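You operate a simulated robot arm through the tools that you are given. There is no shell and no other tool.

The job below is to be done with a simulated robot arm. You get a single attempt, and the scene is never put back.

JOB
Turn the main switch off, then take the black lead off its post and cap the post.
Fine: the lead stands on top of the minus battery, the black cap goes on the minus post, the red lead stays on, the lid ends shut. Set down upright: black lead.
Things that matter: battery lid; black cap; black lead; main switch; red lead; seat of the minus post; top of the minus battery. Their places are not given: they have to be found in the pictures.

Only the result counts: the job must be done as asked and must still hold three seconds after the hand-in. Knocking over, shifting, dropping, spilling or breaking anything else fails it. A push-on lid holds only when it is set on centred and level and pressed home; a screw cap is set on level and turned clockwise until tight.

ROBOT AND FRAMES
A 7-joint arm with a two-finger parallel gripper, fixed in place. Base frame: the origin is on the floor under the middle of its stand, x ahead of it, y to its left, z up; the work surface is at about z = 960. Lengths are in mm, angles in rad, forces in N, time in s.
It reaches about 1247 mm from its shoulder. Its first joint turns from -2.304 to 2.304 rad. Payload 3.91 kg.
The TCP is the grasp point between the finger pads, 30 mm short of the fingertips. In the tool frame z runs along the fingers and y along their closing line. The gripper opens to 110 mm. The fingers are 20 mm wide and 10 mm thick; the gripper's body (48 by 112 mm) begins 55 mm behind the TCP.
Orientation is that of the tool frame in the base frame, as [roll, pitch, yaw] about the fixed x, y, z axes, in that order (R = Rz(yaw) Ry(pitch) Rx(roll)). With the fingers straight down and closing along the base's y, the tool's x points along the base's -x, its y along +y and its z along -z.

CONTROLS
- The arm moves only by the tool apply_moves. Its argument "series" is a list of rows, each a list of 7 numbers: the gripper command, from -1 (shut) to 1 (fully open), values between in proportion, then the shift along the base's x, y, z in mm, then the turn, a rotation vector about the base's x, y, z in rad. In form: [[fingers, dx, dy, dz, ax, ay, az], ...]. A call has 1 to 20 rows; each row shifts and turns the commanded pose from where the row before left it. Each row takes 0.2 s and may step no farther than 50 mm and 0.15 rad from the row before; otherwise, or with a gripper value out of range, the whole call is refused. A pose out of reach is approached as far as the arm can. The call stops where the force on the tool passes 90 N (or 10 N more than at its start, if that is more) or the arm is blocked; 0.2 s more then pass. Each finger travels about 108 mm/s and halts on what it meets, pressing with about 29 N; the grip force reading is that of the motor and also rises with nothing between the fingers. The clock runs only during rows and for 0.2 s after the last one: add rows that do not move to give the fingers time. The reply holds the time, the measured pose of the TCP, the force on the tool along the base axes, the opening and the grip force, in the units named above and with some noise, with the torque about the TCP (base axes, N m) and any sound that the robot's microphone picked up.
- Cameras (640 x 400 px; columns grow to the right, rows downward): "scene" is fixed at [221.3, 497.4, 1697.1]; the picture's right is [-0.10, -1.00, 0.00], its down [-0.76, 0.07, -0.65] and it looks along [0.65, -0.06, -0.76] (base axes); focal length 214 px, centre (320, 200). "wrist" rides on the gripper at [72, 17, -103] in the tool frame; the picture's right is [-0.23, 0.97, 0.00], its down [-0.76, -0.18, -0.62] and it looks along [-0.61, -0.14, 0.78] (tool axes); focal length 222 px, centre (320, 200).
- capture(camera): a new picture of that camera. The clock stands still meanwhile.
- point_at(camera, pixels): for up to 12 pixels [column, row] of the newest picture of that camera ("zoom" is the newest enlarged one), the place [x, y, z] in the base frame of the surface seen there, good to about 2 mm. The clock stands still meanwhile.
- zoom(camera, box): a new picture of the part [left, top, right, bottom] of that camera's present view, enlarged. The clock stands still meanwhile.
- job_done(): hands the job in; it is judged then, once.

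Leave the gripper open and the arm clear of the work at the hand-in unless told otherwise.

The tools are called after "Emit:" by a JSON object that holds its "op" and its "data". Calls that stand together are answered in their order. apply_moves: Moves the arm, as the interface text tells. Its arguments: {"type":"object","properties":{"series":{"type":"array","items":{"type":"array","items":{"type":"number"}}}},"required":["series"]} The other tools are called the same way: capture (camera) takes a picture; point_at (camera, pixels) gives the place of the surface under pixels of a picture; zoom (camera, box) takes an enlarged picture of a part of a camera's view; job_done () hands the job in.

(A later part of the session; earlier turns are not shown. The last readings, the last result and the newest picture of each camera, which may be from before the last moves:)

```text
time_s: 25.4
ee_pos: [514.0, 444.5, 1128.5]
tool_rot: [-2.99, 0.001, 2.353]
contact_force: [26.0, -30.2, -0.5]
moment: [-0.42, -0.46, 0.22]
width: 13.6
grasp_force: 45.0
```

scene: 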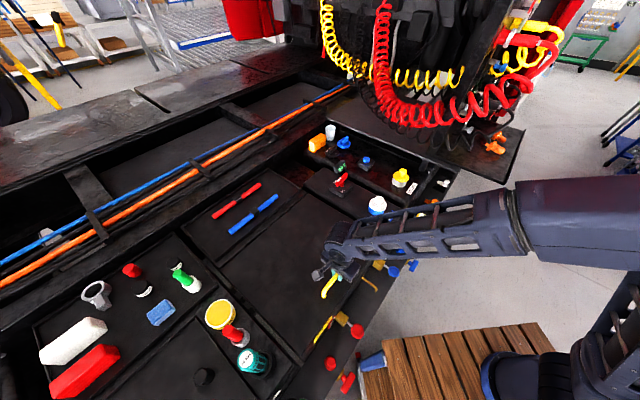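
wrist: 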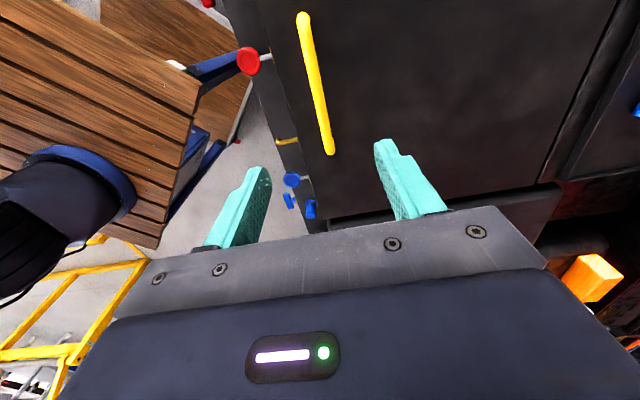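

Now the closing-line force is about zero but the along-rod force is +40 N: I overcorrected. I'll shift back about 2.5 mm along the rod and continue the arc.

Emit:
{"op": "apply_moves", "data": {"series": [[-1, 1.8, -1.8, 0, 0, 0, 0], [-1, 6.3, 6.3, 14.3, -0.018, 0.018, 0], [-1, 6.9, 6.9, 13.7, -0.018, 0.018, 0]]}}

Emit:
{"op": "apply_moves", "data": {"series": [[-1, 7.4, 7.4, 13.4, -0.018, 0.018, 0], [-1, 7.8, 7.8, 12.7, -0.018, 0.018, 0]]}}

Emit:
{"op": "capture", "data": {"camera": "scene"}}

```text
time_s: 26.2
ee_pos: [525.1, 456.9, 1155.6]
tool_rot: [-2.939, -0.001, 2.356]
contact_force: [7.6, -30.6, 8.1]
moment: [-0.24, -0.14, -0.14]
width: 13.8
grasp_force: 44.8
```

```text
time_s: 26.8
ee_pos: [540.4, 472.6, 1183.1]
tool_rot: [-2.888, 0.001, 2.356]
contact_force: [1.0, -30.8, 15.5]
moment: [-0.33, -0.05, -0.25]
width: 13.6
grasp_force: 45.1
```

```text
taken
```

scene: 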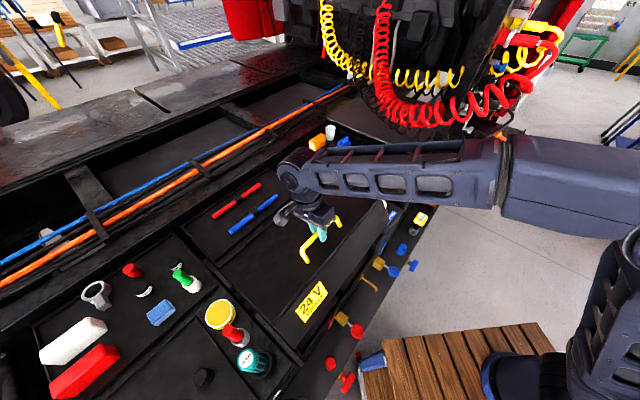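

A yellow "24 V" label shows inside the opened front, so this is the battery box. Forces are modest; I'll continue along the arc with tiny corrections.

Emit:
{"op": "apply_moves", "data": {"series": [[-1, 8.2, 6.8, 11.5, -0.018, 0.018, 0], [-1, 8.6, 7.9, 11.2, -0.018, 0.018, 0], [-1, 9.0, 8.6, 10.6, -0.018, 0.018, 0]]}}

Emit:
{"op": "apply_moves", "data": {"series": [[-1, 9.4, 9.1, 10.1, -0.018, 0.018, 0], [-1, 9.7, 9.5, 9.4, -0.018, 0.018, 0], [-1, 10.1, 10.1, 8.7, -0.018, 0.018, 0]]}}

```text
time_s: 27.6
ee_pos: [565.9, 497.0, 1217.9]
tool_rot: [-2.811, -0.002, 2.357]
contact_force: [-10.2, -10.4, 14.5]
moment: [0.01, 0.15, -0.52]
width: 13.7
grasp_force: 44.7
```

```text
time_s: 28.4
ee_pos: [593.6, 523.7, 1245.6]
tool_rot: [-2.736, -0.001, 2.357]
contact_force: [-33.8, -1.4, 35.8]
moment: [0.06, 0.37, -0.69]
width: 13.8
grasp_force: 45.0
```

The force now points outward from the hinge (-25 N horizontal, +36 N up), meaning my arc radius is a few mm short. I'll check how the rod sits in the fingers before going on.

Emit:
{"op": "zoom", "data": {"camera": "scene", "box": [240, 170, 400, 300]}}

Emit:
{"op": "capture", "data": {"camera": "wrist"}}

```text
3.08 times, centred on (320, 235) of scene
```

zoom: 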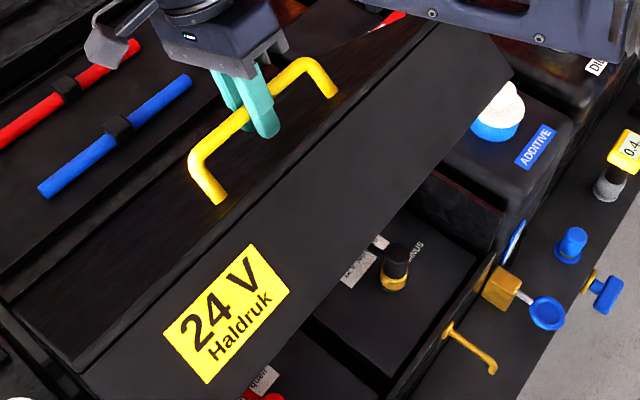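

```text
taken
```

wrist: 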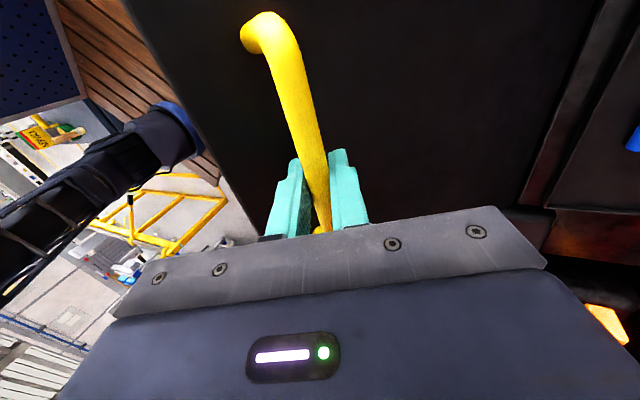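

The rod is still firmly in the fingers, and under the lid I can see a black-topped post marked "minus". I'll relieve the radius and continue on a slightly larger arc.

Emit:
{"op": "apply_moves", "data": {"series": [[-1, -1.7, -0.3, 2.6, 0, 0, 0], [-1, 10.4, 10.4, 8.9, -0.018, 0.018, 0], [-1, 10.6, 10.6, 8.2, -0.018, 0.018, 0]]}}

Emit:
{"op": "apply_moves", "data": {"series": [[-1, 10.6, 11.4, 7.4, -0.018, 0.018, 0], [-1, 10.8, 11.6, 6.6, -0.018, 0.018, 0]]}}

```text
time_s: 29.2
ee_pos: [615.0, 544.9, 1262.8]
tool_rot: [-2.684, 0.002, 2.36]
contact_force: [-24.0, 18.0, 5.0]
moment: [-0.04, -0.22, -0.27]
width: 13.9
grasp_force: 44.3
```

```text
time_s: 29.8
ee_pos: [619.2, 550.2, 1266.3]
tool_rot: [-2.671, 0.001, 2.356]
contact_force: [-21.0, 18.9, 2.4]
moment: [-0.22, -0.2, -0.17]
width: 13.5
grasp_force: 45.4
out of reach, approached as far as the arm can: row 1, 2
```

The tilted pose is out of reach. The rod is round, so I can un-tilt the tool toward vertical while holding it, which brings the wrist closer to the base.

Emit:
{"op": "apply_moves", "data": {"series": [[-1, 0, 0, 0, 0.05, -0.05, 0], [-1, 0, 0, 0, 0.05, -0.05, 0], [-1, 0, 0, 0, 0.05, -0.05, 0]]}}

```text
time_s: 30.6
ee_pos: [620.9, 550.1, 1267.3]
tool_rot: [-2.846, 0.003, 2.357]
contact_force: [-14.5, 12.4, -3.9]
moment: [-0.26, 0.03, -0.3]
width: 13.7
grasp_force: 44.7
```

The tilt is now about 0.3 rad and forces are small. I'll continue the arc while un-tilting further.

Emit:
{"op": "apply_moves", "data": {"series": [[-1, 4.0, 5.4, 4.5, 0.035, -0.035, 0], [-1, 11.2, 11.2, 6.6, 0.035, -0.035, 0]]}}

Emit:
{"op": "apply_moves", "data": {"series": [[-1, 11.4, 11.4, 5.8, 0.035, -0.035, 0], [-1, 11.5, 11.5, 4.9, 0.035, -0.035, 0]]}}

```text
time_s: 31.2
ee_pos: [636.3, 567.0, 1277.4]
tool_rot: [-2.944, 0.003, 2.354]
contact_force: [-6.0, 3.3, -3.2]
moment: [-0.39, 0.01, -0.55]
width: 13.7
grasp_force: 44.8
```

```text
time_s: 31.8
ee_pos: [659.7, 589.3, 1289.0]
tool_rot: [-3.045, 0.002, 2.356]
contact_force: [3.4, -5.1, -5.0]
moment: [-0.61, -0.23, -0.67]
width: 14.0
grasp_force: 45.0
```

Forces are near zero and the lid is at about 68°. I'll continue, then check the picture.

Emit:
{"op": "apply_moves", "data": {"series": [[-1, 11.7, 11.7, 4.2, 0.03, -0.03, 0], [-1, 11.9, 11.9, 3.3, 0.03, -0.03, 0], [-1, 11.95, 11.95, 2.5, 0, 0, 0]]}}

Emit:
{"op": "zoom", "data": {"camera": "scene", "box": [220, 130, 420, 300]}}

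Emit:
{"op": "capture", "data": {"camera": "wrist"}}

```text
time_s: 32.6
ee_pos: [696.3, 625.7, 1300.7]
tool_rot: [-3.129, 0.001, 2.354]
contact_force: [11.3, -10.1, -9.2]
moment: [-0.52, -0.58, -0.81]
width: 13.9
grasp_force: 44.9
```

```text
2.35 times, centred on (320, 215) of scene
```

zoom: 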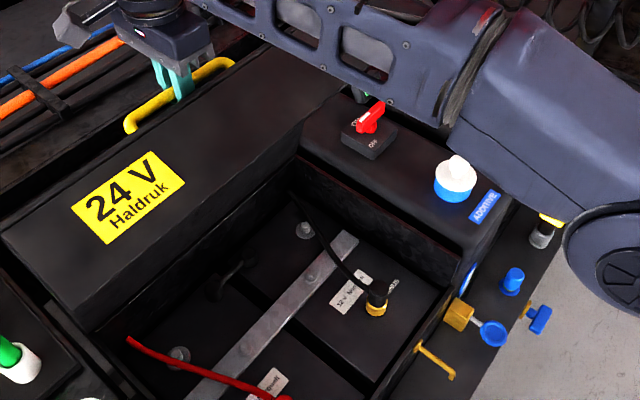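

```text
taken
```

wrist: 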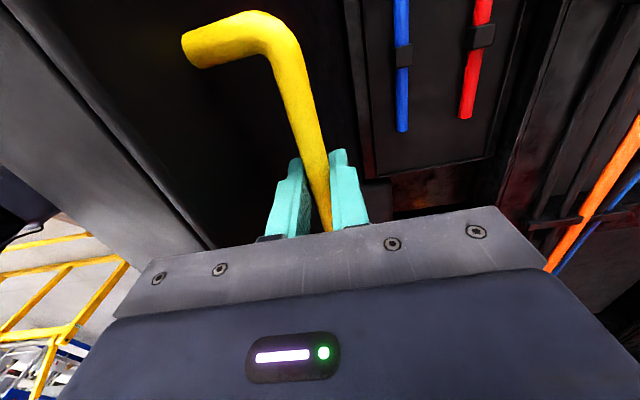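

The box interior is visible: two batteries, a metal link, the red lead at lower left and the black lead on the minus post. The lid is at about 78°, so I'll continue past vertical in small steps, watching for the stop.

Emit:
{"op": "apply_moves", "data": {"series": [[-1, 10.9, 10.9, 0, 0, 0, 0], [-1, 12.1, 12.1, 0.8, -0.02, 0.02, 0], [-1, 12.1, 12.1, 0, -0.02, 0.02, 0]]}}

Emit:
{"op": "apply_moves", "data": {"series": [[-1, 12.1, 12.1, -1, -0.02, 0.02, 0], [-1, 12, 12, -1.7, -0.02, 0.02, 0]]}}

```text
time_s: 33.4
ee_pos: [717.3, 647.7, 1303.2]
tool_rot: [-3.102, 0.001, 2.355]
contact_force: [15.9, -12.0, 20.3]
moment: [0.16, 0.0, -0.82]
width: 14.0
grasp_force: 45.3
out of reach, approached as far as the arm can: row 3
```

```text
time_s: 34.0
ee_pos: [707.6, 642.8, 1285.7]
tool_rot: [-3.032, -0.003, 2.358]
contact_force: [3.4, -4.0, 40.8]
moment: [-0.06, -0.08, -0.65]
width: 13.8
grasp_force: 45.2
out of reach, approached as far as the arm can: row 1, 2
```

The reach limit is near (717,648,1303), with the lid at about 80°. I'll settle back on the arc, then open the fingers only slightly, keeping the rod caged, to test whether the lid holds its angle by itself.

Emit:
{"op": "apply_moves", "data": {"series": [[-1, -3.3, -3.3, 8, 0.03, -0.03, 0], [-1, 0, 0, 7, 0.03, -0.03, 0], [-1, 0, 0, 0, 0, 0, 0]]}}

Emit:
{"op": "apply_moves", "data": {"series": [[-0.55, 0, 0, 0, 0, 0, 0], [-0.55, 0, 0, 0, 0, 0, 0], [-0.55, 0, 0, 0, 0, 0, 0]]}}

Emit:
{"op": "zoom", "data": {"camera": "wrist", "box": [220, 100, 420, 250]}}

Emit:
{"op": "zoom", "data": {"camera": "scene", "box": [230, 130, 340, 230]}}

```text
time_s: 34.8
ee_pos: [706.9, 641.4, 1295.2]
tool_rot: [-3.096, 0.0, 2.357]
contact_force: [0.4, 7.4, -42.7]
moment: [-0.1, -0.08, -0.81]
width: 13.7
grasp_force: 44.6
```

```text
time_s: 35.6
ee_pos: [706.6, 640.1, 1298.7]
tool_rot: [-3.101, 0.002, 2.356]
contact_force: [-0.1, -0.1, 0.0]
moment: [-0.01, -0.01, -0.03]
width: 25.1
grasp_force: 0.1
```

```text
2.67 times, centred on (320, 175) of wrist
```

zoom: 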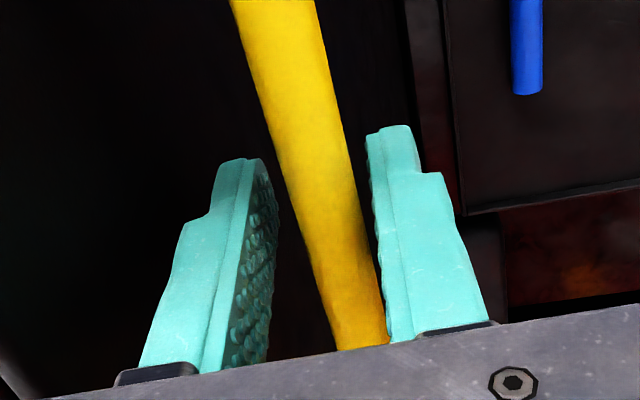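

```text
4.00 times, centred on (285, 180) of scene
```

zoom: 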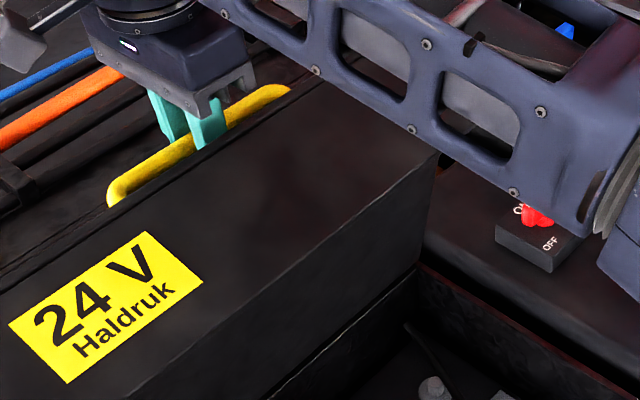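

With the fingers loosened, the force reads zero and the rod leans on neither finger, so the lid may hold by itself. I'll wait a second and compare.

Emit:
{"op": "apply_moves", "data": {"series": [[-0.55, 0, 0, 0, 0, 0, 0], [-0.55, 0, 0, 0, 0, 0, 0], [-0.55, 0, 0, 0, 0, 0, 0], [-0.55, 0, 0, 0, 0, 0, 0], [-0.55, 0, 0, 0, 0, 0, 0]]}}

Emit:
{"op": "zoom", "data": {"camera": "wrist", "box": [220, 100, 420, 250]}}

```text
time_s: 36.8
ee_pos: [707.1, 639.1, 1299.5]
tool_rot: [-3.1, 0.0, 2.356]
contact_force: [-0.1, -0.5, -0.6]
moment: [-0.02, 0.0, 0.02]
width: 24.7
grasp_force: 0.1
```

```text
2.67 times, centred on (320, 175) of wrist
```

zoom: 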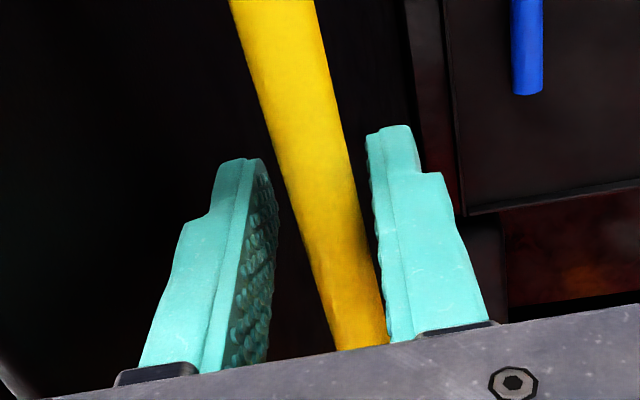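

The lid hasn't moved, so its hinge holds it at about 80°. I'll open a bit more and withdraw straight up in small steps, watching the force.

Emit:
{"op": "apply_moves", "data": {"series": [[-0.35, 0, 0, 0, 0, 0, 0], [-0.35, 2, 2, 0, 0, 0, 0], [-0.35, 0, 0, 8, 0.01, -0.01, 0], [-0.35, 0, 0, 8, 0.01, -0.01, 0]]}}

Emit:
{"op": "zoom", "data": {"camera": "wrist", "box": [180, 80, 440, 260]}}

Emit:
{"op": "zoom", "data": {"camera": "scene", "box": [230, 130, 340, 230]}}

```text
time_s: 37.8
ee_pos: [708.0, 642.1, 1314.7]
tool_rot: [-3.127, 0.0, 2.356]
contact_force: [-0.4, -1.3, 0.5]
moment: [0.02, 0.02, 0.02]
width: 36.0
grasp_force: 0.1
```

```text
2.22 times, centred on (310, 170) of wrist
```

zoom: 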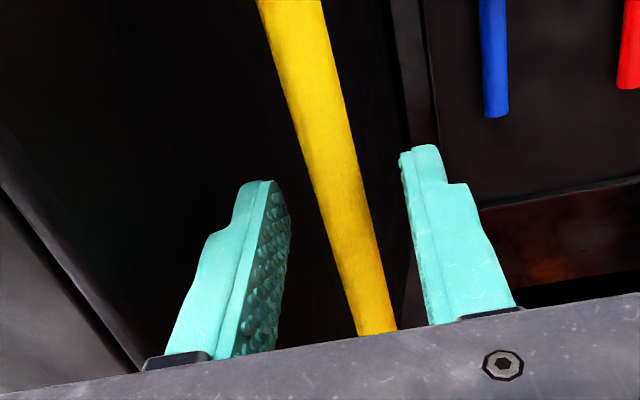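

```text
4.00 times, centred on (285, 180) of scene
```

zoom: 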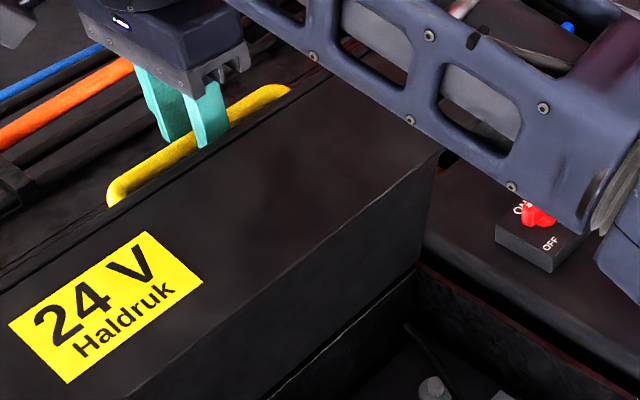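

Clean so far and the lid still holds. I'll keep rising out of the handle.

Emit:
{"op": "apply_moves", "data": {"series": [[-0.35, 0, 0, 10, 0, 0, 0], [-0.35, 0, 0, 10, 0, 0, 0], [-0.35, 0, 0, 10, 0, 0, 0], [-0.35, 0, 0, 10, 0, 0, 0], [-0.35, 0, 0, 10, 0, 0, 0]]}}

Emit:
{"op": "zoom", "data": {"camera": "scene", "box": [210, 110, 350, 250]}}

```text
time_s: 39.0
ee_pos: [702.5, 629.6, 1359.1]
tool_rot: [-3.126, 0.0, 2.356]
contact_force: [-0.5, 0.6, 0.4]
moment: [0.02, 0.0, 0.05]
width: 35.8
grasp_force: 0.1
out of reach, approached as far as the arm can: row 3, 4, 5
```

```text
2.86 times, centred on (280, 180) of scene
```

zoom: 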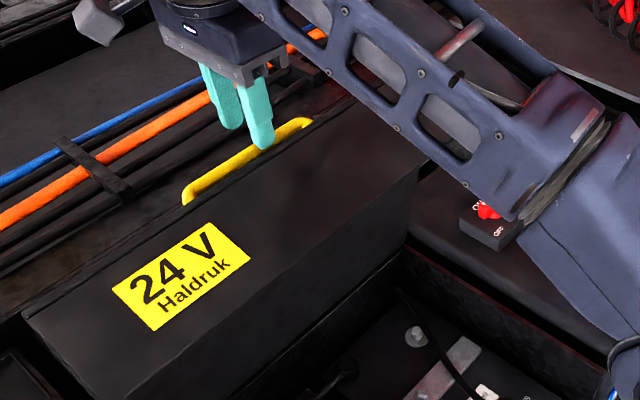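

The tips are now above the rod. I'll close the fingers so they're narrow, rise above the lid's top edge, then swing back toward the robot.

Emit:
{"op": "apply_moves", "data": {"series": [[-1, 0, 0, 0, 0, 0, 0], [-1, 0, 0, 0, 0, 0, 0], [-1, -2, -2, 10, 0, 0, 0], [-1, -2, -2, 10, 0, 0, 0], [-1, -3, -3, 12, 0, 0, 0], [-1, -4, -4, 12, 0, 0, 0], [-1, -5, -5, 12, 0, 0, 0]]}}

Emit:
{"op": "zoom", "data": {"camera": "scene", "box": [210, 90, 350, 230]}}

```text
time_s: 40.6
ee_pos: [695.1, 622.2, 1378.1]
tool_rot: [-3.128, 0.0, 2.353]
contact_force: [0.9, 0.0, -0.1]
moment: [-0.01, 0.06, -0.01]
width: 0.0
grasp_force: 28.8
out of reach, approached as far as the arm can: row 3, 4, 5, 6
```

```text
2.86 times, centred on (280, 160) of scene
```

zoom: 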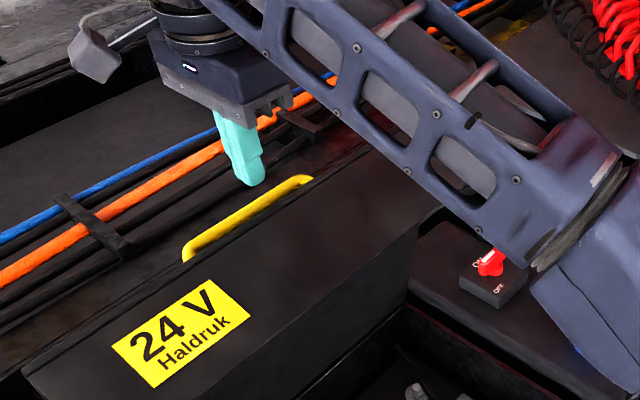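

The lid still holds. I'll continue rising while moving back toward the robot.

Emit:
{"op": "apply_moves", "data": {"series": [[-1, -4, -4, 8, 0, 0, 0], [-1, -4, -4, 8, 0, 0, 0], [-1, -5, -5, 8, 0, 0, 0], [-1, -8, -8, 8, 0, 0, 0], [-1, -15, -15, 8, 0, 0, 0], [-1, -20, -20, 5, 0, 0, 0], [-1, -25, -25, 0, 0, 0, 0], [-1, -30, -30, 0, 0, 0, 0], [-1, -30, -30, 0, 0, 0, 0], [-1, -30, -30, 0, 0, 0, 0], [0, -30, -30, 0, 0, 0, 0], [0.5, -30, -30, 0, 0, 0, 0]]}}

Emit:
{"op": "capture", "data": {"camera": "scene"}}

Emit:
{"op": "capture", "data": {"camera": "wrist"}}

```text
time_s: 43.2
ee_pos: [463.8, 390.5, 1418.9]
tool_rot: [-3.126, 0.0, 2.355]
contact_force: [0.9, 0.9, -0.6]
moment: [-0.1, 0.01, 0.01]
width: 82.3
grasp_force: 0.0
```

```text
taken
```

scene: 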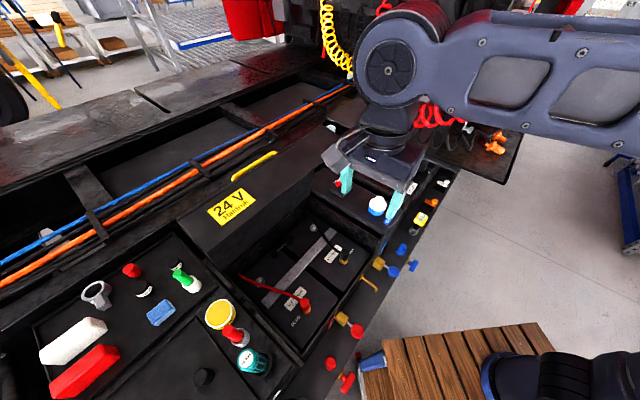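

```text
taken
```

wrist: 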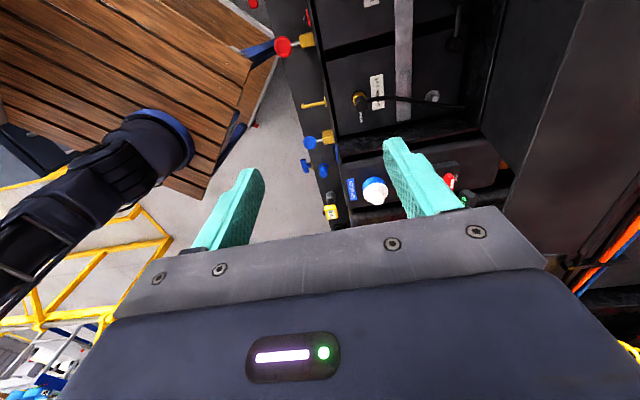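

The lid stays open and the battery box is fully exposed. I'll zoom in on the interior from both cameras.

Emit:
{"op": "zoom", "data": {"camera": "scene", "box": [235, 210, 375, 345]}}

Emit:
{"op": "zoom", "data": {"camera": "scene", "box": [310, 220, 370, 280]}}

Emit:
{"op": "zoom", "data": {"camera": "wrist", "box": [310, 0, 490, 180]}}

Emit:
{"op": "zoom", "data": {"camera": "scene", "box": [180, 340, 240, 400]}}

```text
2.96 times, centred on (305, 278) of scene
```

zoom: 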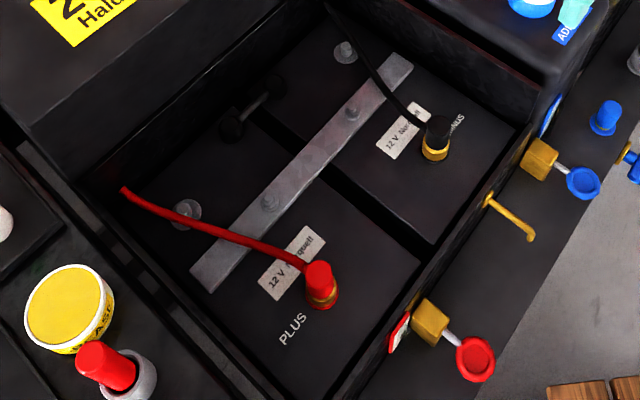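

```text
6.67 times, centred on (340, 250) of scene
```

zoom: 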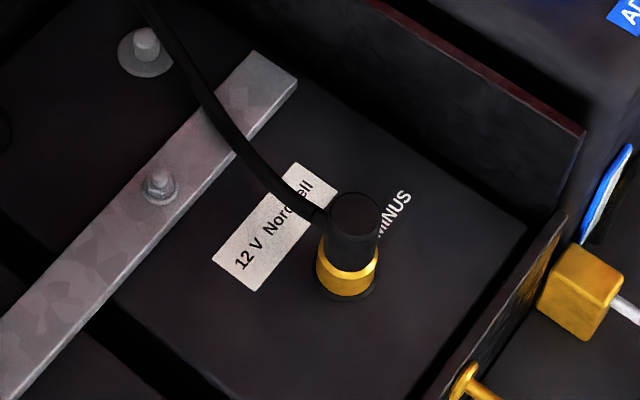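

```text
2.22 times, centred on (400, 90) of wrist
```

zoom: 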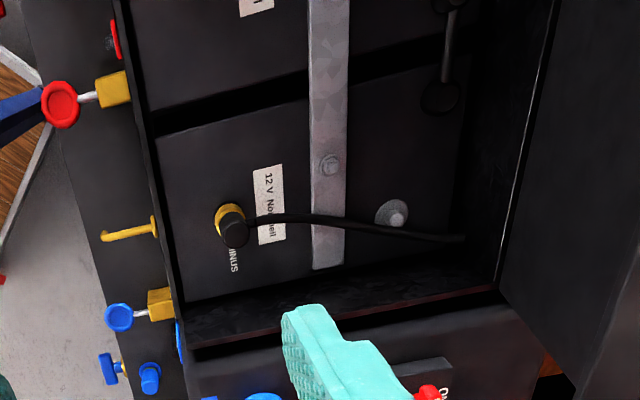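

```text
6.67 times, centred on (210, 370) of scene
```

zoom: 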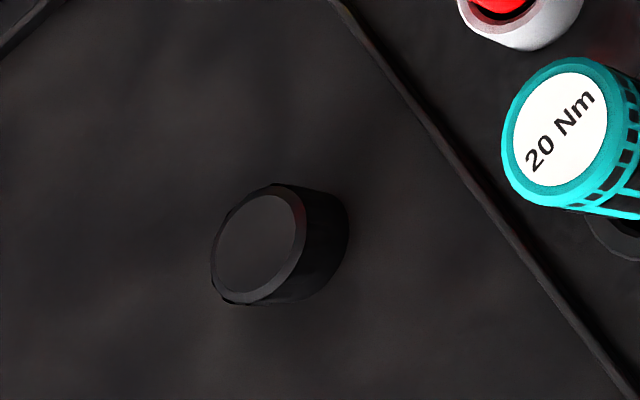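

I can see the black lead: a black cylinder on a brass ring on the "MINUS" post, with its cable running to the back wall. The red lead is on the "PLUS" post. I'll read the cap from the newest zoom, then points on the lead and battery top from the scene view.

Emit:
{"op": "point_at", "data": {"camera": "zoom", "pixels": [[255, 250], [228, 250], [285, 230], [262, 195], [245, 298], [300, 200], [335, 220], [310, 280], [348, 235], [300, 330], [215, 285], [270, 270]]}}

Emit:
{"op": "point_at", "data": {"camera": "scene", "pixels": [[345, 252], [341.5, 252.5], [348.5, 252.5], [345, 257], [344.5, 260.5], [344, 263], [340, 268], [355, 265], [330, 270], [345, 278], [318, 247], [332, 252]]}}

```text
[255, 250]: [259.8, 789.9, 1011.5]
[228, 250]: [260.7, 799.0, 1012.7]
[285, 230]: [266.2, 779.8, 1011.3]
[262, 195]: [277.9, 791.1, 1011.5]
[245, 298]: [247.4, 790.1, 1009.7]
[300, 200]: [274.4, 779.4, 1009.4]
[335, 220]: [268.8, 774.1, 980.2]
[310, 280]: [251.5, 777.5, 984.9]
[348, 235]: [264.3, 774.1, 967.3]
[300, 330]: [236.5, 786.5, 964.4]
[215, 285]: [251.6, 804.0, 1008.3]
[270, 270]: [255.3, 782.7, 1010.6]
```

```text
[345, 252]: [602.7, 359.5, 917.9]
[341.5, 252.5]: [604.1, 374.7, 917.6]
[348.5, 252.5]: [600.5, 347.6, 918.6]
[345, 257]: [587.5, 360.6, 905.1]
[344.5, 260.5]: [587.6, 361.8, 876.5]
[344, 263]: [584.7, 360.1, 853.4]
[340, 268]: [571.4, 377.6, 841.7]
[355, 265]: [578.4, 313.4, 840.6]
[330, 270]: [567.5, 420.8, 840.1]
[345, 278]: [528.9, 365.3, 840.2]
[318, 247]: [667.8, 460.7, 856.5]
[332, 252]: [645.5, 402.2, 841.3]
```

The battery top is at z≈840, the lead is about 30 mm in diameter with its top at z≈918 around (603,360), and the cap is about 46 mm tall, centred near (262,789) on a surface at z≈965. I'll measure the minus battery's edges, the rim and the open lid's overhang.

Emit:
{"op": "point_at", "data": {"camera": "scene", "pixels": [[320, 268], [340, 284], [348, 290], [371, 254], [362, 247], [351, 233], [338, 230], [327, 232], [322, 245], [335, 262], [352, 280], [365, 262]]}}

Emit:
{"op": "point_at", "data": {"camera": "scene", "pixels": [[232, 205], [260, 160], [215, 218], [245, 236], [262, 216], [295, 196], [200, 225], [244, 241], [375, 249], [360, 275], [348, 300], [318, 228]]}}

```text
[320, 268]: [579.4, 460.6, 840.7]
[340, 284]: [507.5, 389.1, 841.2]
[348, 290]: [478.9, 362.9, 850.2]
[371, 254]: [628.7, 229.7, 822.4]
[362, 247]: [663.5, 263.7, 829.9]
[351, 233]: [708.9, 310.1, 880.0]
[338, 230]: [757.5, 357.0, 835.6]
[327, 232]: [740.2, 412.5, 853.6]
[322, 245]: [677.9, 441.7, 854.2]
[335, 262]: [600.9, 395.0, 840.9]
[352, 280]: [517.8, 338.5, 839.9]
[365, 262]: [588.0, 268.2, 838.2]
```

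```text
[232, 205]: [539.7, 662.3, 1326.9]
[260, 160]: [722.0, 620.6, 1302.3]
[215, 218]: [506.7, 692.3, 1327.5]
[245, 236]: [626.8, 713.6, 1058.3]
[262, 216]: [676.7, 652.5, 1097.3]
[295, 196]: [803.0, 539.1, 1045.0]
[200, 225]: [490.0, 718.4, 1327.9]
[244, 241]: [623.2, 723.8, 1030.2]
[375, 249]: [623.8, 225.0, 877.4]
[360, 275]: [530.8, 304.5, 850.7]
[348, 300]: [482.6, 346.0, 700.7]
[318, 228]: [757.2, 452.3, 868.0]
```

The minus battery top spans roughly e1≈82–275 along the 45° axis, and the lid's overhang is at z≈1327, well back. I'll turn the tool +90° so the fingers will close across the cable direction, and move the wrist camera to look at the lead from the front.

Emit:
{"op": "apply_moves", "data": {"series": [[0.5, 2.8, -8, -29.5, 0.011, -0.011, 0], [0.5, 2.8, -8, -29.5, 0, 0, 0.143], [0.5, 2.8, -8, -29.5, 0, 0, 0.143], [0.5, 2.8, -8, -29.5, 0, 0, 0.143], [0.5, 2.8, -8, -29.5, 0, 0, 0.143], [0.5, 2.8, -8, -29.5, 0, 0, 0.143], [0.5, 2.8, -8, -29.5, 0, 0, 0.143], [0.5, 2.8, -8, -29.5, 0, 0, 0.143], [0.5, 2.8, -8, -29.5, 0, 0, 0.143], [0.5, 2.8, -8, -29.5, 0, 0, 0.143], [0.5, 2.8, -8, -29.5, 0, 0, 0.143], [0.5, 2.8, -8, -29.5, 0, 0, 0.143]]}}

Emit:
{"op": "capture", "data": {"camera": "wrist"}}

Emit:
{"op": "capture", "data": {"camera": "scene"}}

```text
time_s: 45.8
ee_pos: [495.2, 294.1, 1067.5]
tool_rot: [3.14, 0.001, -2.351]
contact_force: [-0.2, 0.2, -0.2]
moment: [-0.02, -0.04, 0.01]
width: 82.4
grasp_force: 0.1
```

```text
taken
```

wrist: 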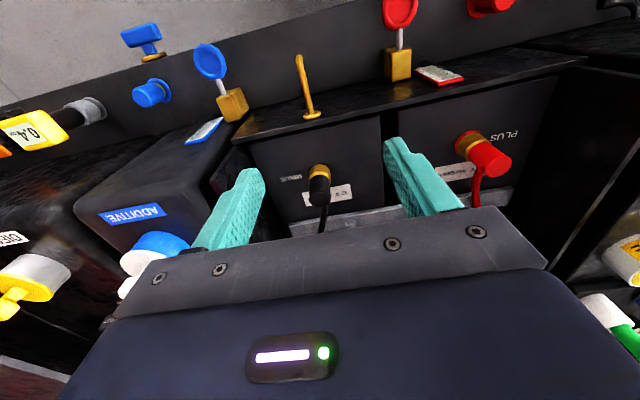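

```text
taken
```

scene: 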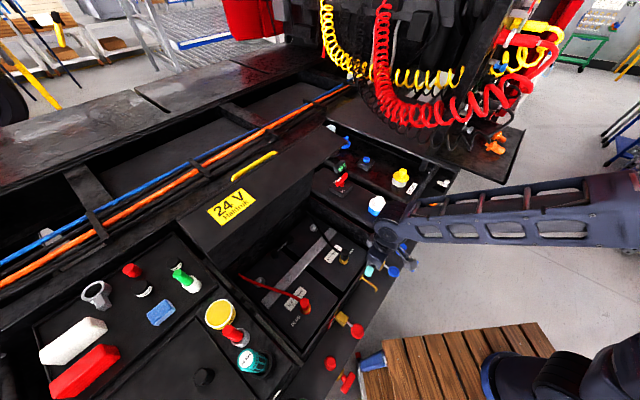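

I can see the black lead at wrist (318,180), so I'll zoom in on it.

Emit:
{"op": "zoom", "data": {"camera": "wrist", "box": [270, 140, 370, 240]}}

Emit:
{"op": "point_at", "data": {"camera": "wrist", "pixels": [[318, 183], [318, 176], [319, 171], [319, 167], [310, 185], [327, 185], [318, 192], [319, 163], [323, 212], [300, 200], [360, 170], [290, 178]]}}

Emit:
{"op": "zoom", "data": {"camera": "scene", "box": [325, 235, 365, 275]}}

```text
4.00 times, centred on (320, 190) of wrist
```

zoom: 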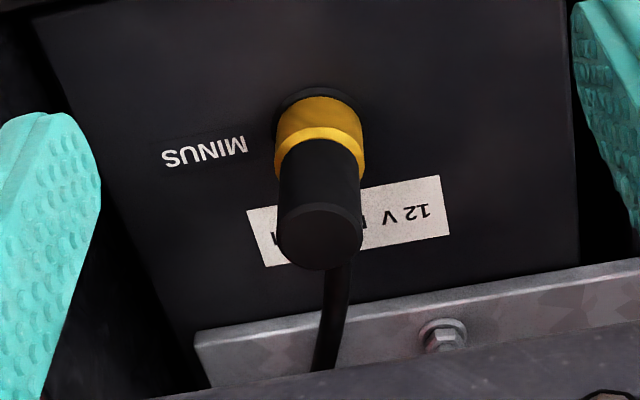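

```text
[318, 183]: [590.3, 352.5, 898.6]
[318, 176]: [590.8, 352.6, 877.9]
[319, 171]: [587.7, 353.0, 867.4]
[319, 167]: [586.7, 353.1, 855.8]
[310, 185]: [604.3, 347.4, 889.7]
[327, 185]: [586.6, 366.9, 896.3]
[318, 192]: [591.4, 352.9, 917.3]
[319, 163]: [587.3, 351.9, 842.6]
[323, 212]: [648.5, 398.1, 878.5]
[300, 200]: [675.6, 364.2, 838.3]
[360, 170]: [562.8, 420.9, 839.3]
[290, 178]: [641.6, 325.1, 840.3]
```

```text
10.00 times, centred on (345, 255) of scene
```

zoom: 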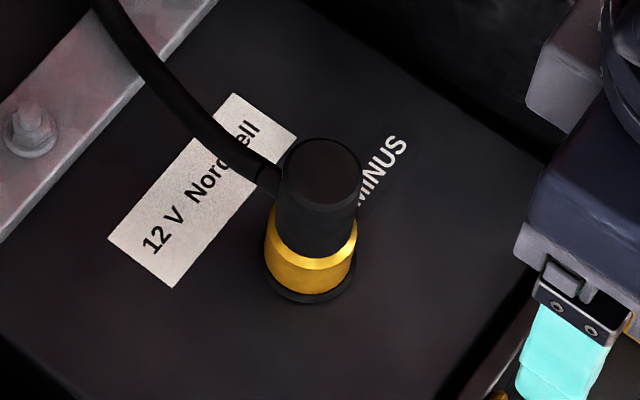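

The lead's cylinder (Ø30, z≈875–918) is centred at about (603,360.5), with a brass collar below it. I'll move above it at z≈1000 with the fingers at 60 mm and check alignment.

Emit:
{"op": "apply_moves", "data": {"series": [[0.1, 36, 22, 0, 0, 0, 0], [0.1, 36, 22, -10, 0, 0, 0], [0.1, 36, 22.5, -20, 0, 0, -0.005], [0.1, 0, 0, -37, 0, 0, 0], [0.1, 0, 0, 0, 0, 0, 0]]}}

Emit:
{"op": "capture", "data": {"camera": "wrist"}}

Emit:
{"op": "zoom", "data": {"camera": "scene", "box": [300, 200, 400, 290]}}

```text
time_s: 47.0
ee_pos: [604.4, 364.7, 1001.6]
tool_rot: [3.141, 0.0, -2.359]
contact_force: [0.4, 0.3, -0.4]
moment: [0.02, 0.02, 0.0]
width: 60.7
grasp_force: 0.1
```

```text
taken
```

wrist: 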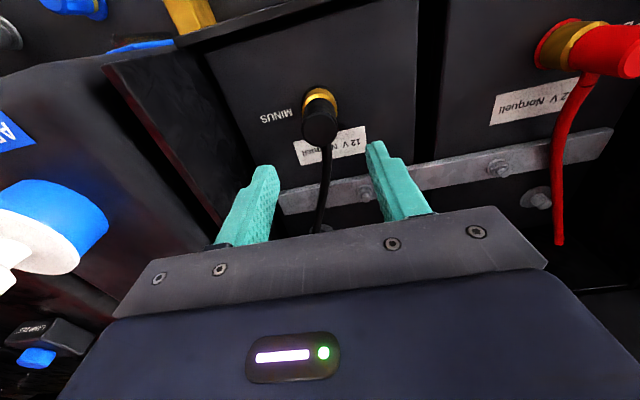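

```text
4.44 times, centred on (350, 245) of scene
```

zoom: 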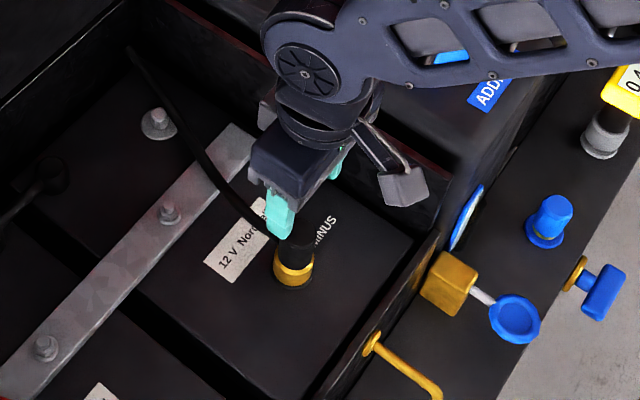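

By geometry, the lead's top centre should appear at about (320,133) if the tool is centred over it. I'll zoom in to check.

Emit:
{"op": "zoom", "data": {"camera": "wrist", "box": [280, 80, 360, 160]}}

Emit:
{"op": "point_at", "data": {"camera": "wrist", "pixels": [[320, 127], [312, 127], [328, 127], [320, 120], [320, 134], [306, 127], [334, 127], [320, 111]]}}

```text
5.00 times, centred on (320, 120) of wrist
```

zoom: 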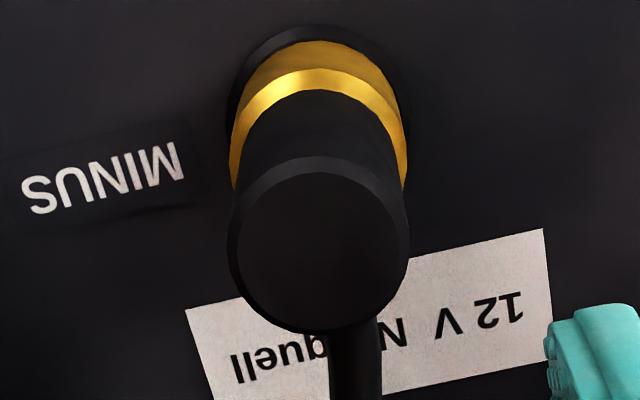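

```text
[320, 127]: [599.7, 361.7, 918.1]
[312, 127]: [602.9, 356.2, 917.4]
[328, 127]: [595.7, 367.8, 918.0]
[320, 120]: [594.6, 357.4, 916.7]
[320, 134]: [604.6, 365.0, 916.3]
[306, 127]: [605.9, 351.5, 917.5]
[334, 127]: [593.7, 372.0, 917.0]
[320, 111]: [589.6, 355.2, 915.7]
```

The lead's top centre appears at (320,129), so it's about 3 mm toward the front of the tool centre. I'll shift (-2,-2), descend to z≈908 so the tips stay above the brass collar, and close.

Emit:
{"op": "apply_moves", "data": {"series": [[0.1, -2, -2, -30, 0, 0, 0], [0.1, 0, 0, -35, 0, 0, 0], [0.1, 0, 0, -28, 0, 0, 0], [0.1, 0, 0, 0, 0, 0, 0]]}}

Emit:
{"op": "zoom", "data": {"camera": "scene", "box": [310, 210, 390, 290]}}

Emit:
{"op": "capture", "data": {"camera": "wrist"}}

```text
time_s: 48.0
ee_pos: [600.0, 358.9, 908.0]
tool_rot: [3.14, 0.0, -2.359]
contact_force: [1.4, 0.3, 0.9]
moment: [-0.02, -0.03, 0.01]
width: 60.7
grasp_force: 0.0
```

```text
5.00 times, centred on (350, 250) of scene
```

zoom: 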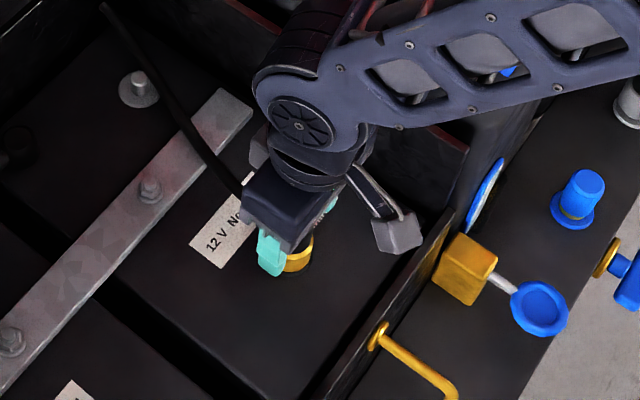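

```text
taken
```

wrist: 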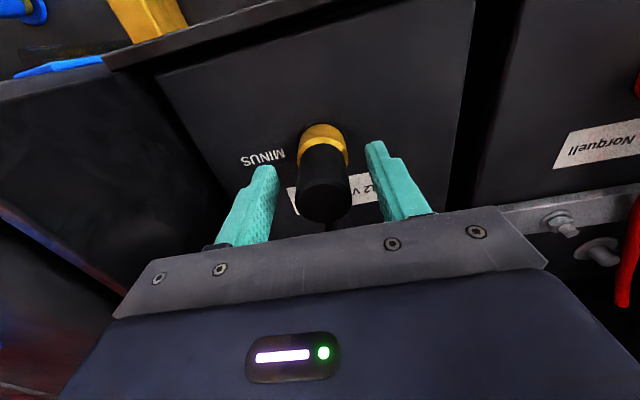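

Aligned: the lead sits between the fingers. Closing now.

Emit:
{"op": "apply_moves", "data": {"series": [[-1, 0, 0, 0, 0, 0, 0], [-1, 0, 0, 0, 0, 0, 0], [-1, 0, 0, 0, 0, 0, 0]]}}

```text
time_s: 48.8
ee_pos: [600.4, 358.5, 908.3]
tool_rot: [3.141, -0.001, -2.359]
contact_force: [-3.2, 3.1, 0.2]
moment: [0.19, 0.19, 0.01]
width: 31.3
grasp_force: 29.2
```

Gripped at 31.3 mm. I'll pull straight up slowly.

Emit:
{"op": "apply_moves", "data": {"series": [[-1, 0, 0, 4, 0, 0, 0], [-1, 0, 0, 4, 0, 0, 0], [-1, 0, 0, 4, 0, 0, 0]]}}

Emit:
{"op": "zoom", "data": {"camera": "wrist", "box": [240, 100, 400, 230]}}

```text
time_s: 49.6
ee_pos: [600.6, 361.8, 921.6]
tool_rot: [3.14, 0.001, -2.359]
contact_force: [-0.2, 0.4, -1.1]
moment: [0.03, 0.03, 0.02]
width: 31.1
grasp_force: 28.5
```

```text
3.08 times, centred on (320, 165) of wrist
```

zoom: 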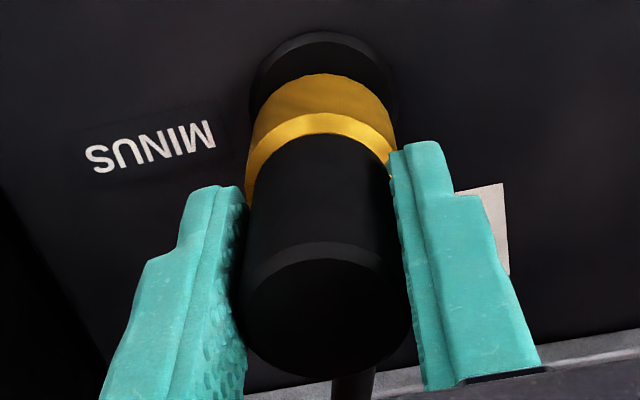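

The lead and its brass collar lift off easily, leaving a black base ring. I'll keep lifting until it's clear.

Emit:
{"op": "apply_moves", "data": {"series": [[-1, 0, 0, 8, 0, 0, 0], [-1, 0, 0, 10, 0, 0, 0], [-1, 0, 0, 12, 0, 0, 0], [-1, 0, 0, 15, 0, 0, 0], [-1, 0, 0, 0, 0, 0, 0]]}}

Emit:
{"op": "zoom", "data": {"camera": "wrist", "box": [220, 60, 420, 230]}}

Emit:
{"op": "zoom", "data": {"camera": "scene", "box": [290, 200, 390, 290]}}

```text
time_s: 50.8
ee_pos: [601.8, 359.8, 966.7]
tool_rot: [3.139, -0.001, -2.361]
contact_force: [-0.7, -0.1, -1.5]
moment: [0.02, -0.03, -0.02]
width: 30.9
grasp_force: 29.2
```

```text
2.35 times, centred on (320, 145) of wrist
```

zoom: 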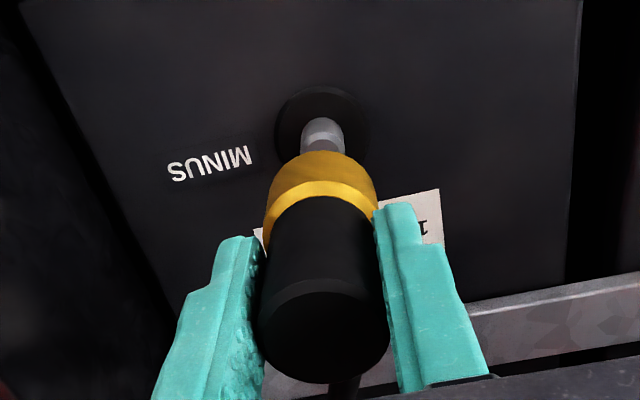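

```text
4.44 times, centred on (340, 245) of scene
```

zoom: 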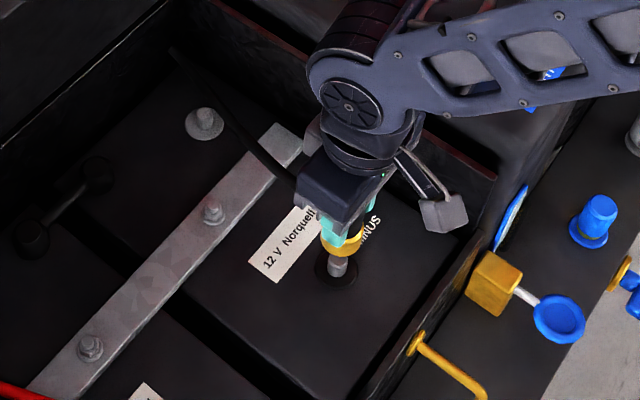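

The grey post is now visible under the lead. I'll lift a bit more to be sure it's clear, then measure the post.

Emit:
{"op": "apply_moves", "data": {"series": [[-1, 0, 0, 12, 0, 0, 0], [-1, 0, 0, 12, 0, 0, 0]]}}

Emit:
{"op": "zoom", "data": {"camera": "scene", "box": [320, 230, 370, 280]}}

Emit:
{"op": "zoom", "data": {"camera": "wrist", "box": [270, 60, 370, 160]}}

```text
time_s: 51.4
ee_pos: [603.3, 360.0, 990.5]
tool_rot: [3.139, 0.0, -2.361]
contact_force: [-0.8, 0.6, -2.2]
moment: [0.01, 0.05, -0.05]
width: 30.9
grasp_force: 28.5
```

```text
8.00 times, centred on (345, 255) of scene
```

zoom: 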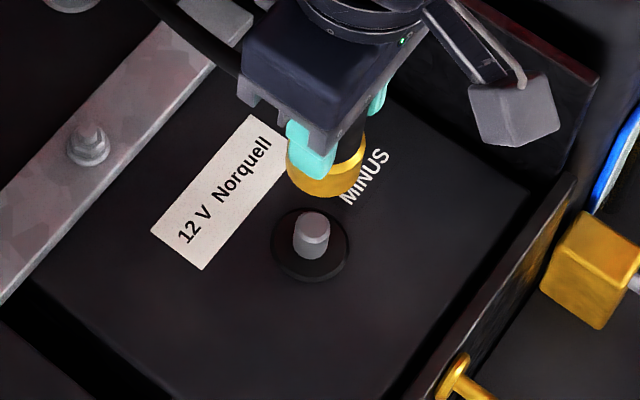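

```text
4.00 times, centred on (320, 110) of wrist
```

zoom: 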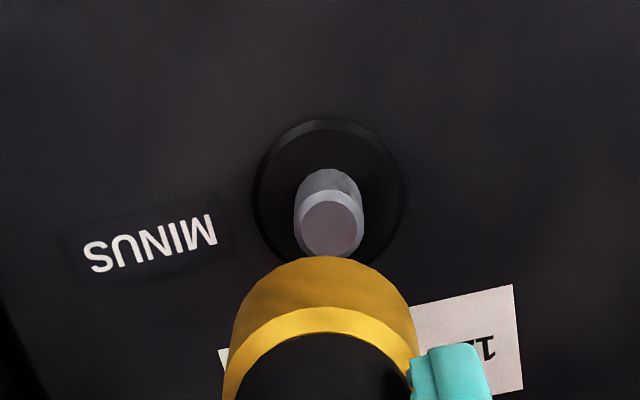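

The lead is fully off. I'll measure the post's top and base ring from both cameras.

Emit:
{"op": "point_at", "data": {"camera": "scene", "pixels": [[343.9, 258], [343, 258], [345, 258], [344, 261], [341, 262], [348, 261], [344, 264], [340.5, 258], [343.5, 256.8]]}}

Emit:
{"op": "point_at", "data": {"camera": "wrist", "pixels": [[323, 114], [319, 114], [327, 114], [323, 118], [323, 107], [323, 93], [308, 108], [337, 106], [323, 103]]}}

```text
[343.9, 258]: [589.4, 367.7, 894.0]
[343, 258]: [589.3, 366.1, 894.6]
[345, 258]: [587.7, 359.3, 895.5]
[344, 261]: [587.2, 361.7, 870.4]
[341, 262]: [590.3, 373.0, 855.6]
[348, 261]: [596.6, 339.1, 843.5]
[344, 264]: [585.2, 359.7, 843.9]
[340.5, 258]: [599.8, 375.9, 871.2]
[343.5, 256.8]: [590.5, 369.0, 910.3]
```

```text
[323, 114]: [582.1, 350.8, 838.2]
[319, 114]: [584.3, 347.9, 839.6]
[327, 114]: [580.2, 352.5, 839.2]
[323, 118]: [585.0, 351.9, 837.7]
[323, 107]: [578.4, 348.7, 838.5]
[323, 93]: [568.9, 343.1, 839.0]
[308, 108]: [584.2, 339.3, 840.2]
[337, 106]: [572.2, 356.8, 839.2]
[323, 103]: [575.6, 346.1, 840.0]
```

Those readings came from older captures, so I'll take fresh pictures and read again.

Emit:
{"op": "capture", "data": {"camera": "scene"}}

Emit:
{"op": "capture", "data": {"camera": "wrist"}}

Emit:
{"op": "point_at", "data": {"camera": "scene", "pixels": [[343.9, 258], [343, 258], [345, 258], [344, 261], [340.2, 262], [348.2, 260], [344, 265.5], [341, 256], [343.5, 256.8]]}}

Emit:
{"op": "point_at", "data": {"camera": "wrist", "pixels": [[323, 114], [319, 114], [327, 114], [323, 118], [323, 106], [323, 93], [308, 108], [337, 106], [323, 103]]}}

```text
taken
```

scene: 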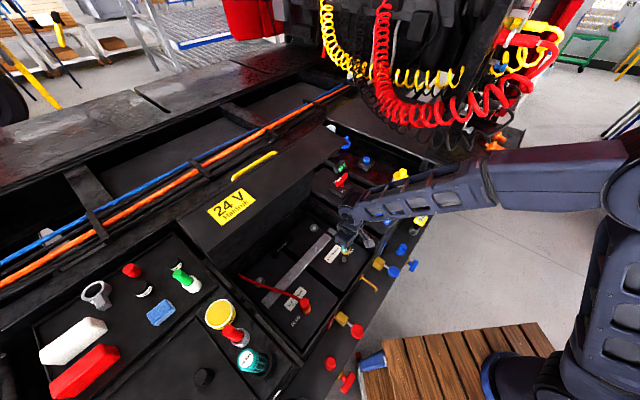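

```text
taken
```

wrist: 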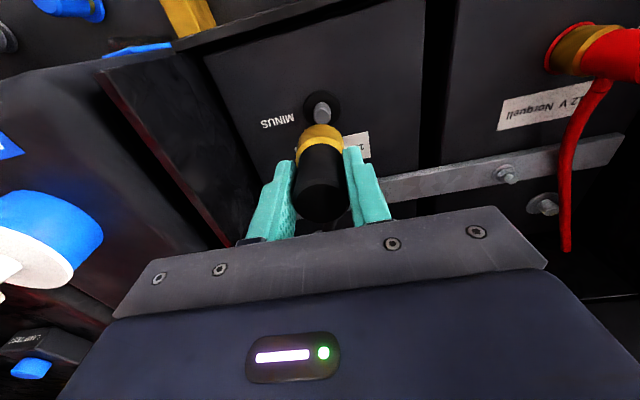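

```text
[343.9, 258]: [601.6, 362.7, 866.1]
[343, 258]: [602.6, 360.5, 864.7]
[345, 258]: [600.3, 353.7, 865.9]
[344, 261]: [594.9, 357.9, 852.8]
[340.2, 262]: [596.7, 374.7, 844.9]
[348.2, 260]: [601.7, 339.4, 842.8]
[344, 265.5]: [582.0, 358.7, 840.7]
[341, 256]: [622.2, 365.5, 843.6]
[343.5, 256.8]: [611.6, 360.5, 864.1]
```

```text
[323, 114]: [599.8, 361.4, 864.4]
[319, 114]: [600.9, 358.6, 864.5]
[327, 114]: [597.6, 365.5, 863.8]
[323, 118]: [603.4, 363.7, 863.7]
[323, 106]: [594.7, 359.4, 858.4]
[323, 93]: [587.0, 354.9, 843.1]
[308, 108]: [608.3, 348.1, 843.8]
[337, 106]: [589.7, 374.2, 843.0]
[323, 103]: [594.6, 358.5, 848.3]
```

The post top is at z≈865, centred near (601.5,361), with a base ring at z≈844. Before setting the lead down I'll check where its cable anchors and the free area on the minus battery.

Emit:
{"op": "zoom", "data": {"camera": "scene", "box": [290, 190, 370, 290]}}

Emit:
{"op": "point_at", "data": {"camera": "scene", "pixels": [[307, 211], [309, 214], [313, 220], [318, 226], [323, 231], [330, 275], [336, 270], [327, 262], [333, 279], [325, 270], [336, 245], [342, 275]]}}

```text
4.00 times, centred on (330, 240) of scene
```

zoom: 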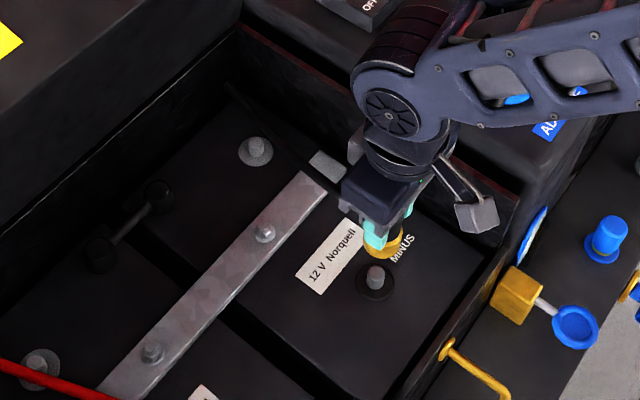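

```text
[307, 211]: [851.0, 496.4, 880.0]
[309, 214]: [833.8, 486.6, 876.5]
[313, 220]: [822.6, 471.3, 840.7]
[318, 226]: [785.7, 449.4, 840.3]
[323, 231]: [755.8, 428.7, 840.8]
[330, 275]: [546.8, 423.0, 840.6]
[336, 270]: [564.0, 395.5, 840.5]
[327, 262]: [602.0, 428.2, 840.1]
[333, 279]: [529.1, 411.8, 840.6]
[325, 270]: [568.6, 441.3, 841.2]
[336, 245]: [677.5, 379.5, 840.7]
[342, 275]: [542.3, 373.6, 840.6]
```

The cable anchors at about (851,496,880). I'll set the lead down at about (585,421), left of and behind the post. That spot is on the minus battery's flat top, leaves room for the cap, and is no farther from the anchor than before.

Emit:
{"op": "apply_moves", "data": {"series": [[-1, -8.5, 31, 0, 0, 0, 0], [-1, -8.5, 31, 0, 0, 0, 0], [-1, 0, 0, -25, 0, 0, 0], [-1, 0, 0, -25, 0, 0, 0], [-1, 0, 0, -20, 0, 0, 0]]}}

Emit:
{"op": "capture", "data": {"camera": "scene"}}

Emit:
{"op": "zoom", "data": {"camera": "scene", "box": [290, 200, 370, 290]}}

Emit:
{"op": "capture", "data": {"camera": "wrist"}}

```text
time_s: 52.6
ee_pos: [584.8, 420.9, 920.5]
tool_rot: [3.14, -0.001, -2.358]
contact_force: [0.6, -0.6, -1.4]
moment: [0.0, -0.01, 0.0]
width: 31.0
grasp_force: 28.7
```

```text
taken
```

scene: 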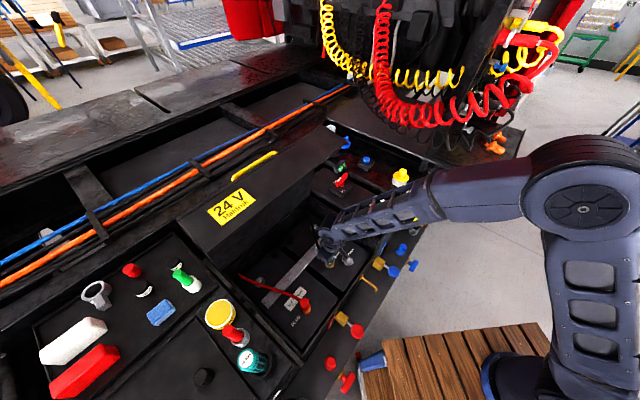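

```text
4.44 times, centred on (330, 245) of scene
```

zoom: 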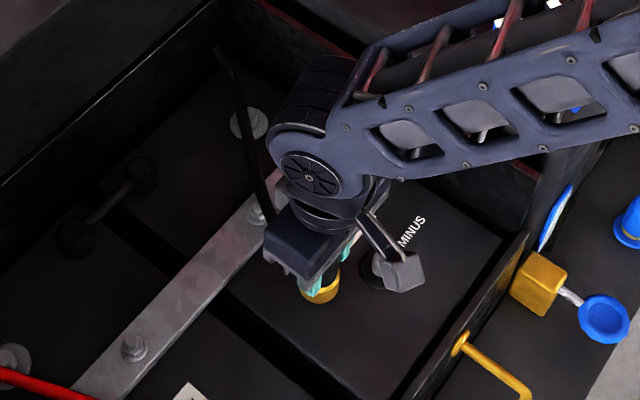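

```text
taken
```

wrist: 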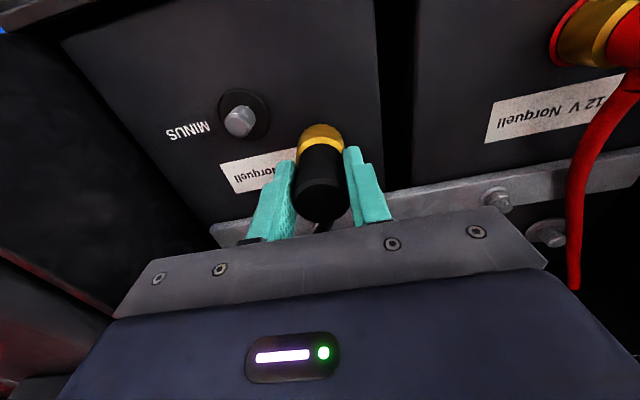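

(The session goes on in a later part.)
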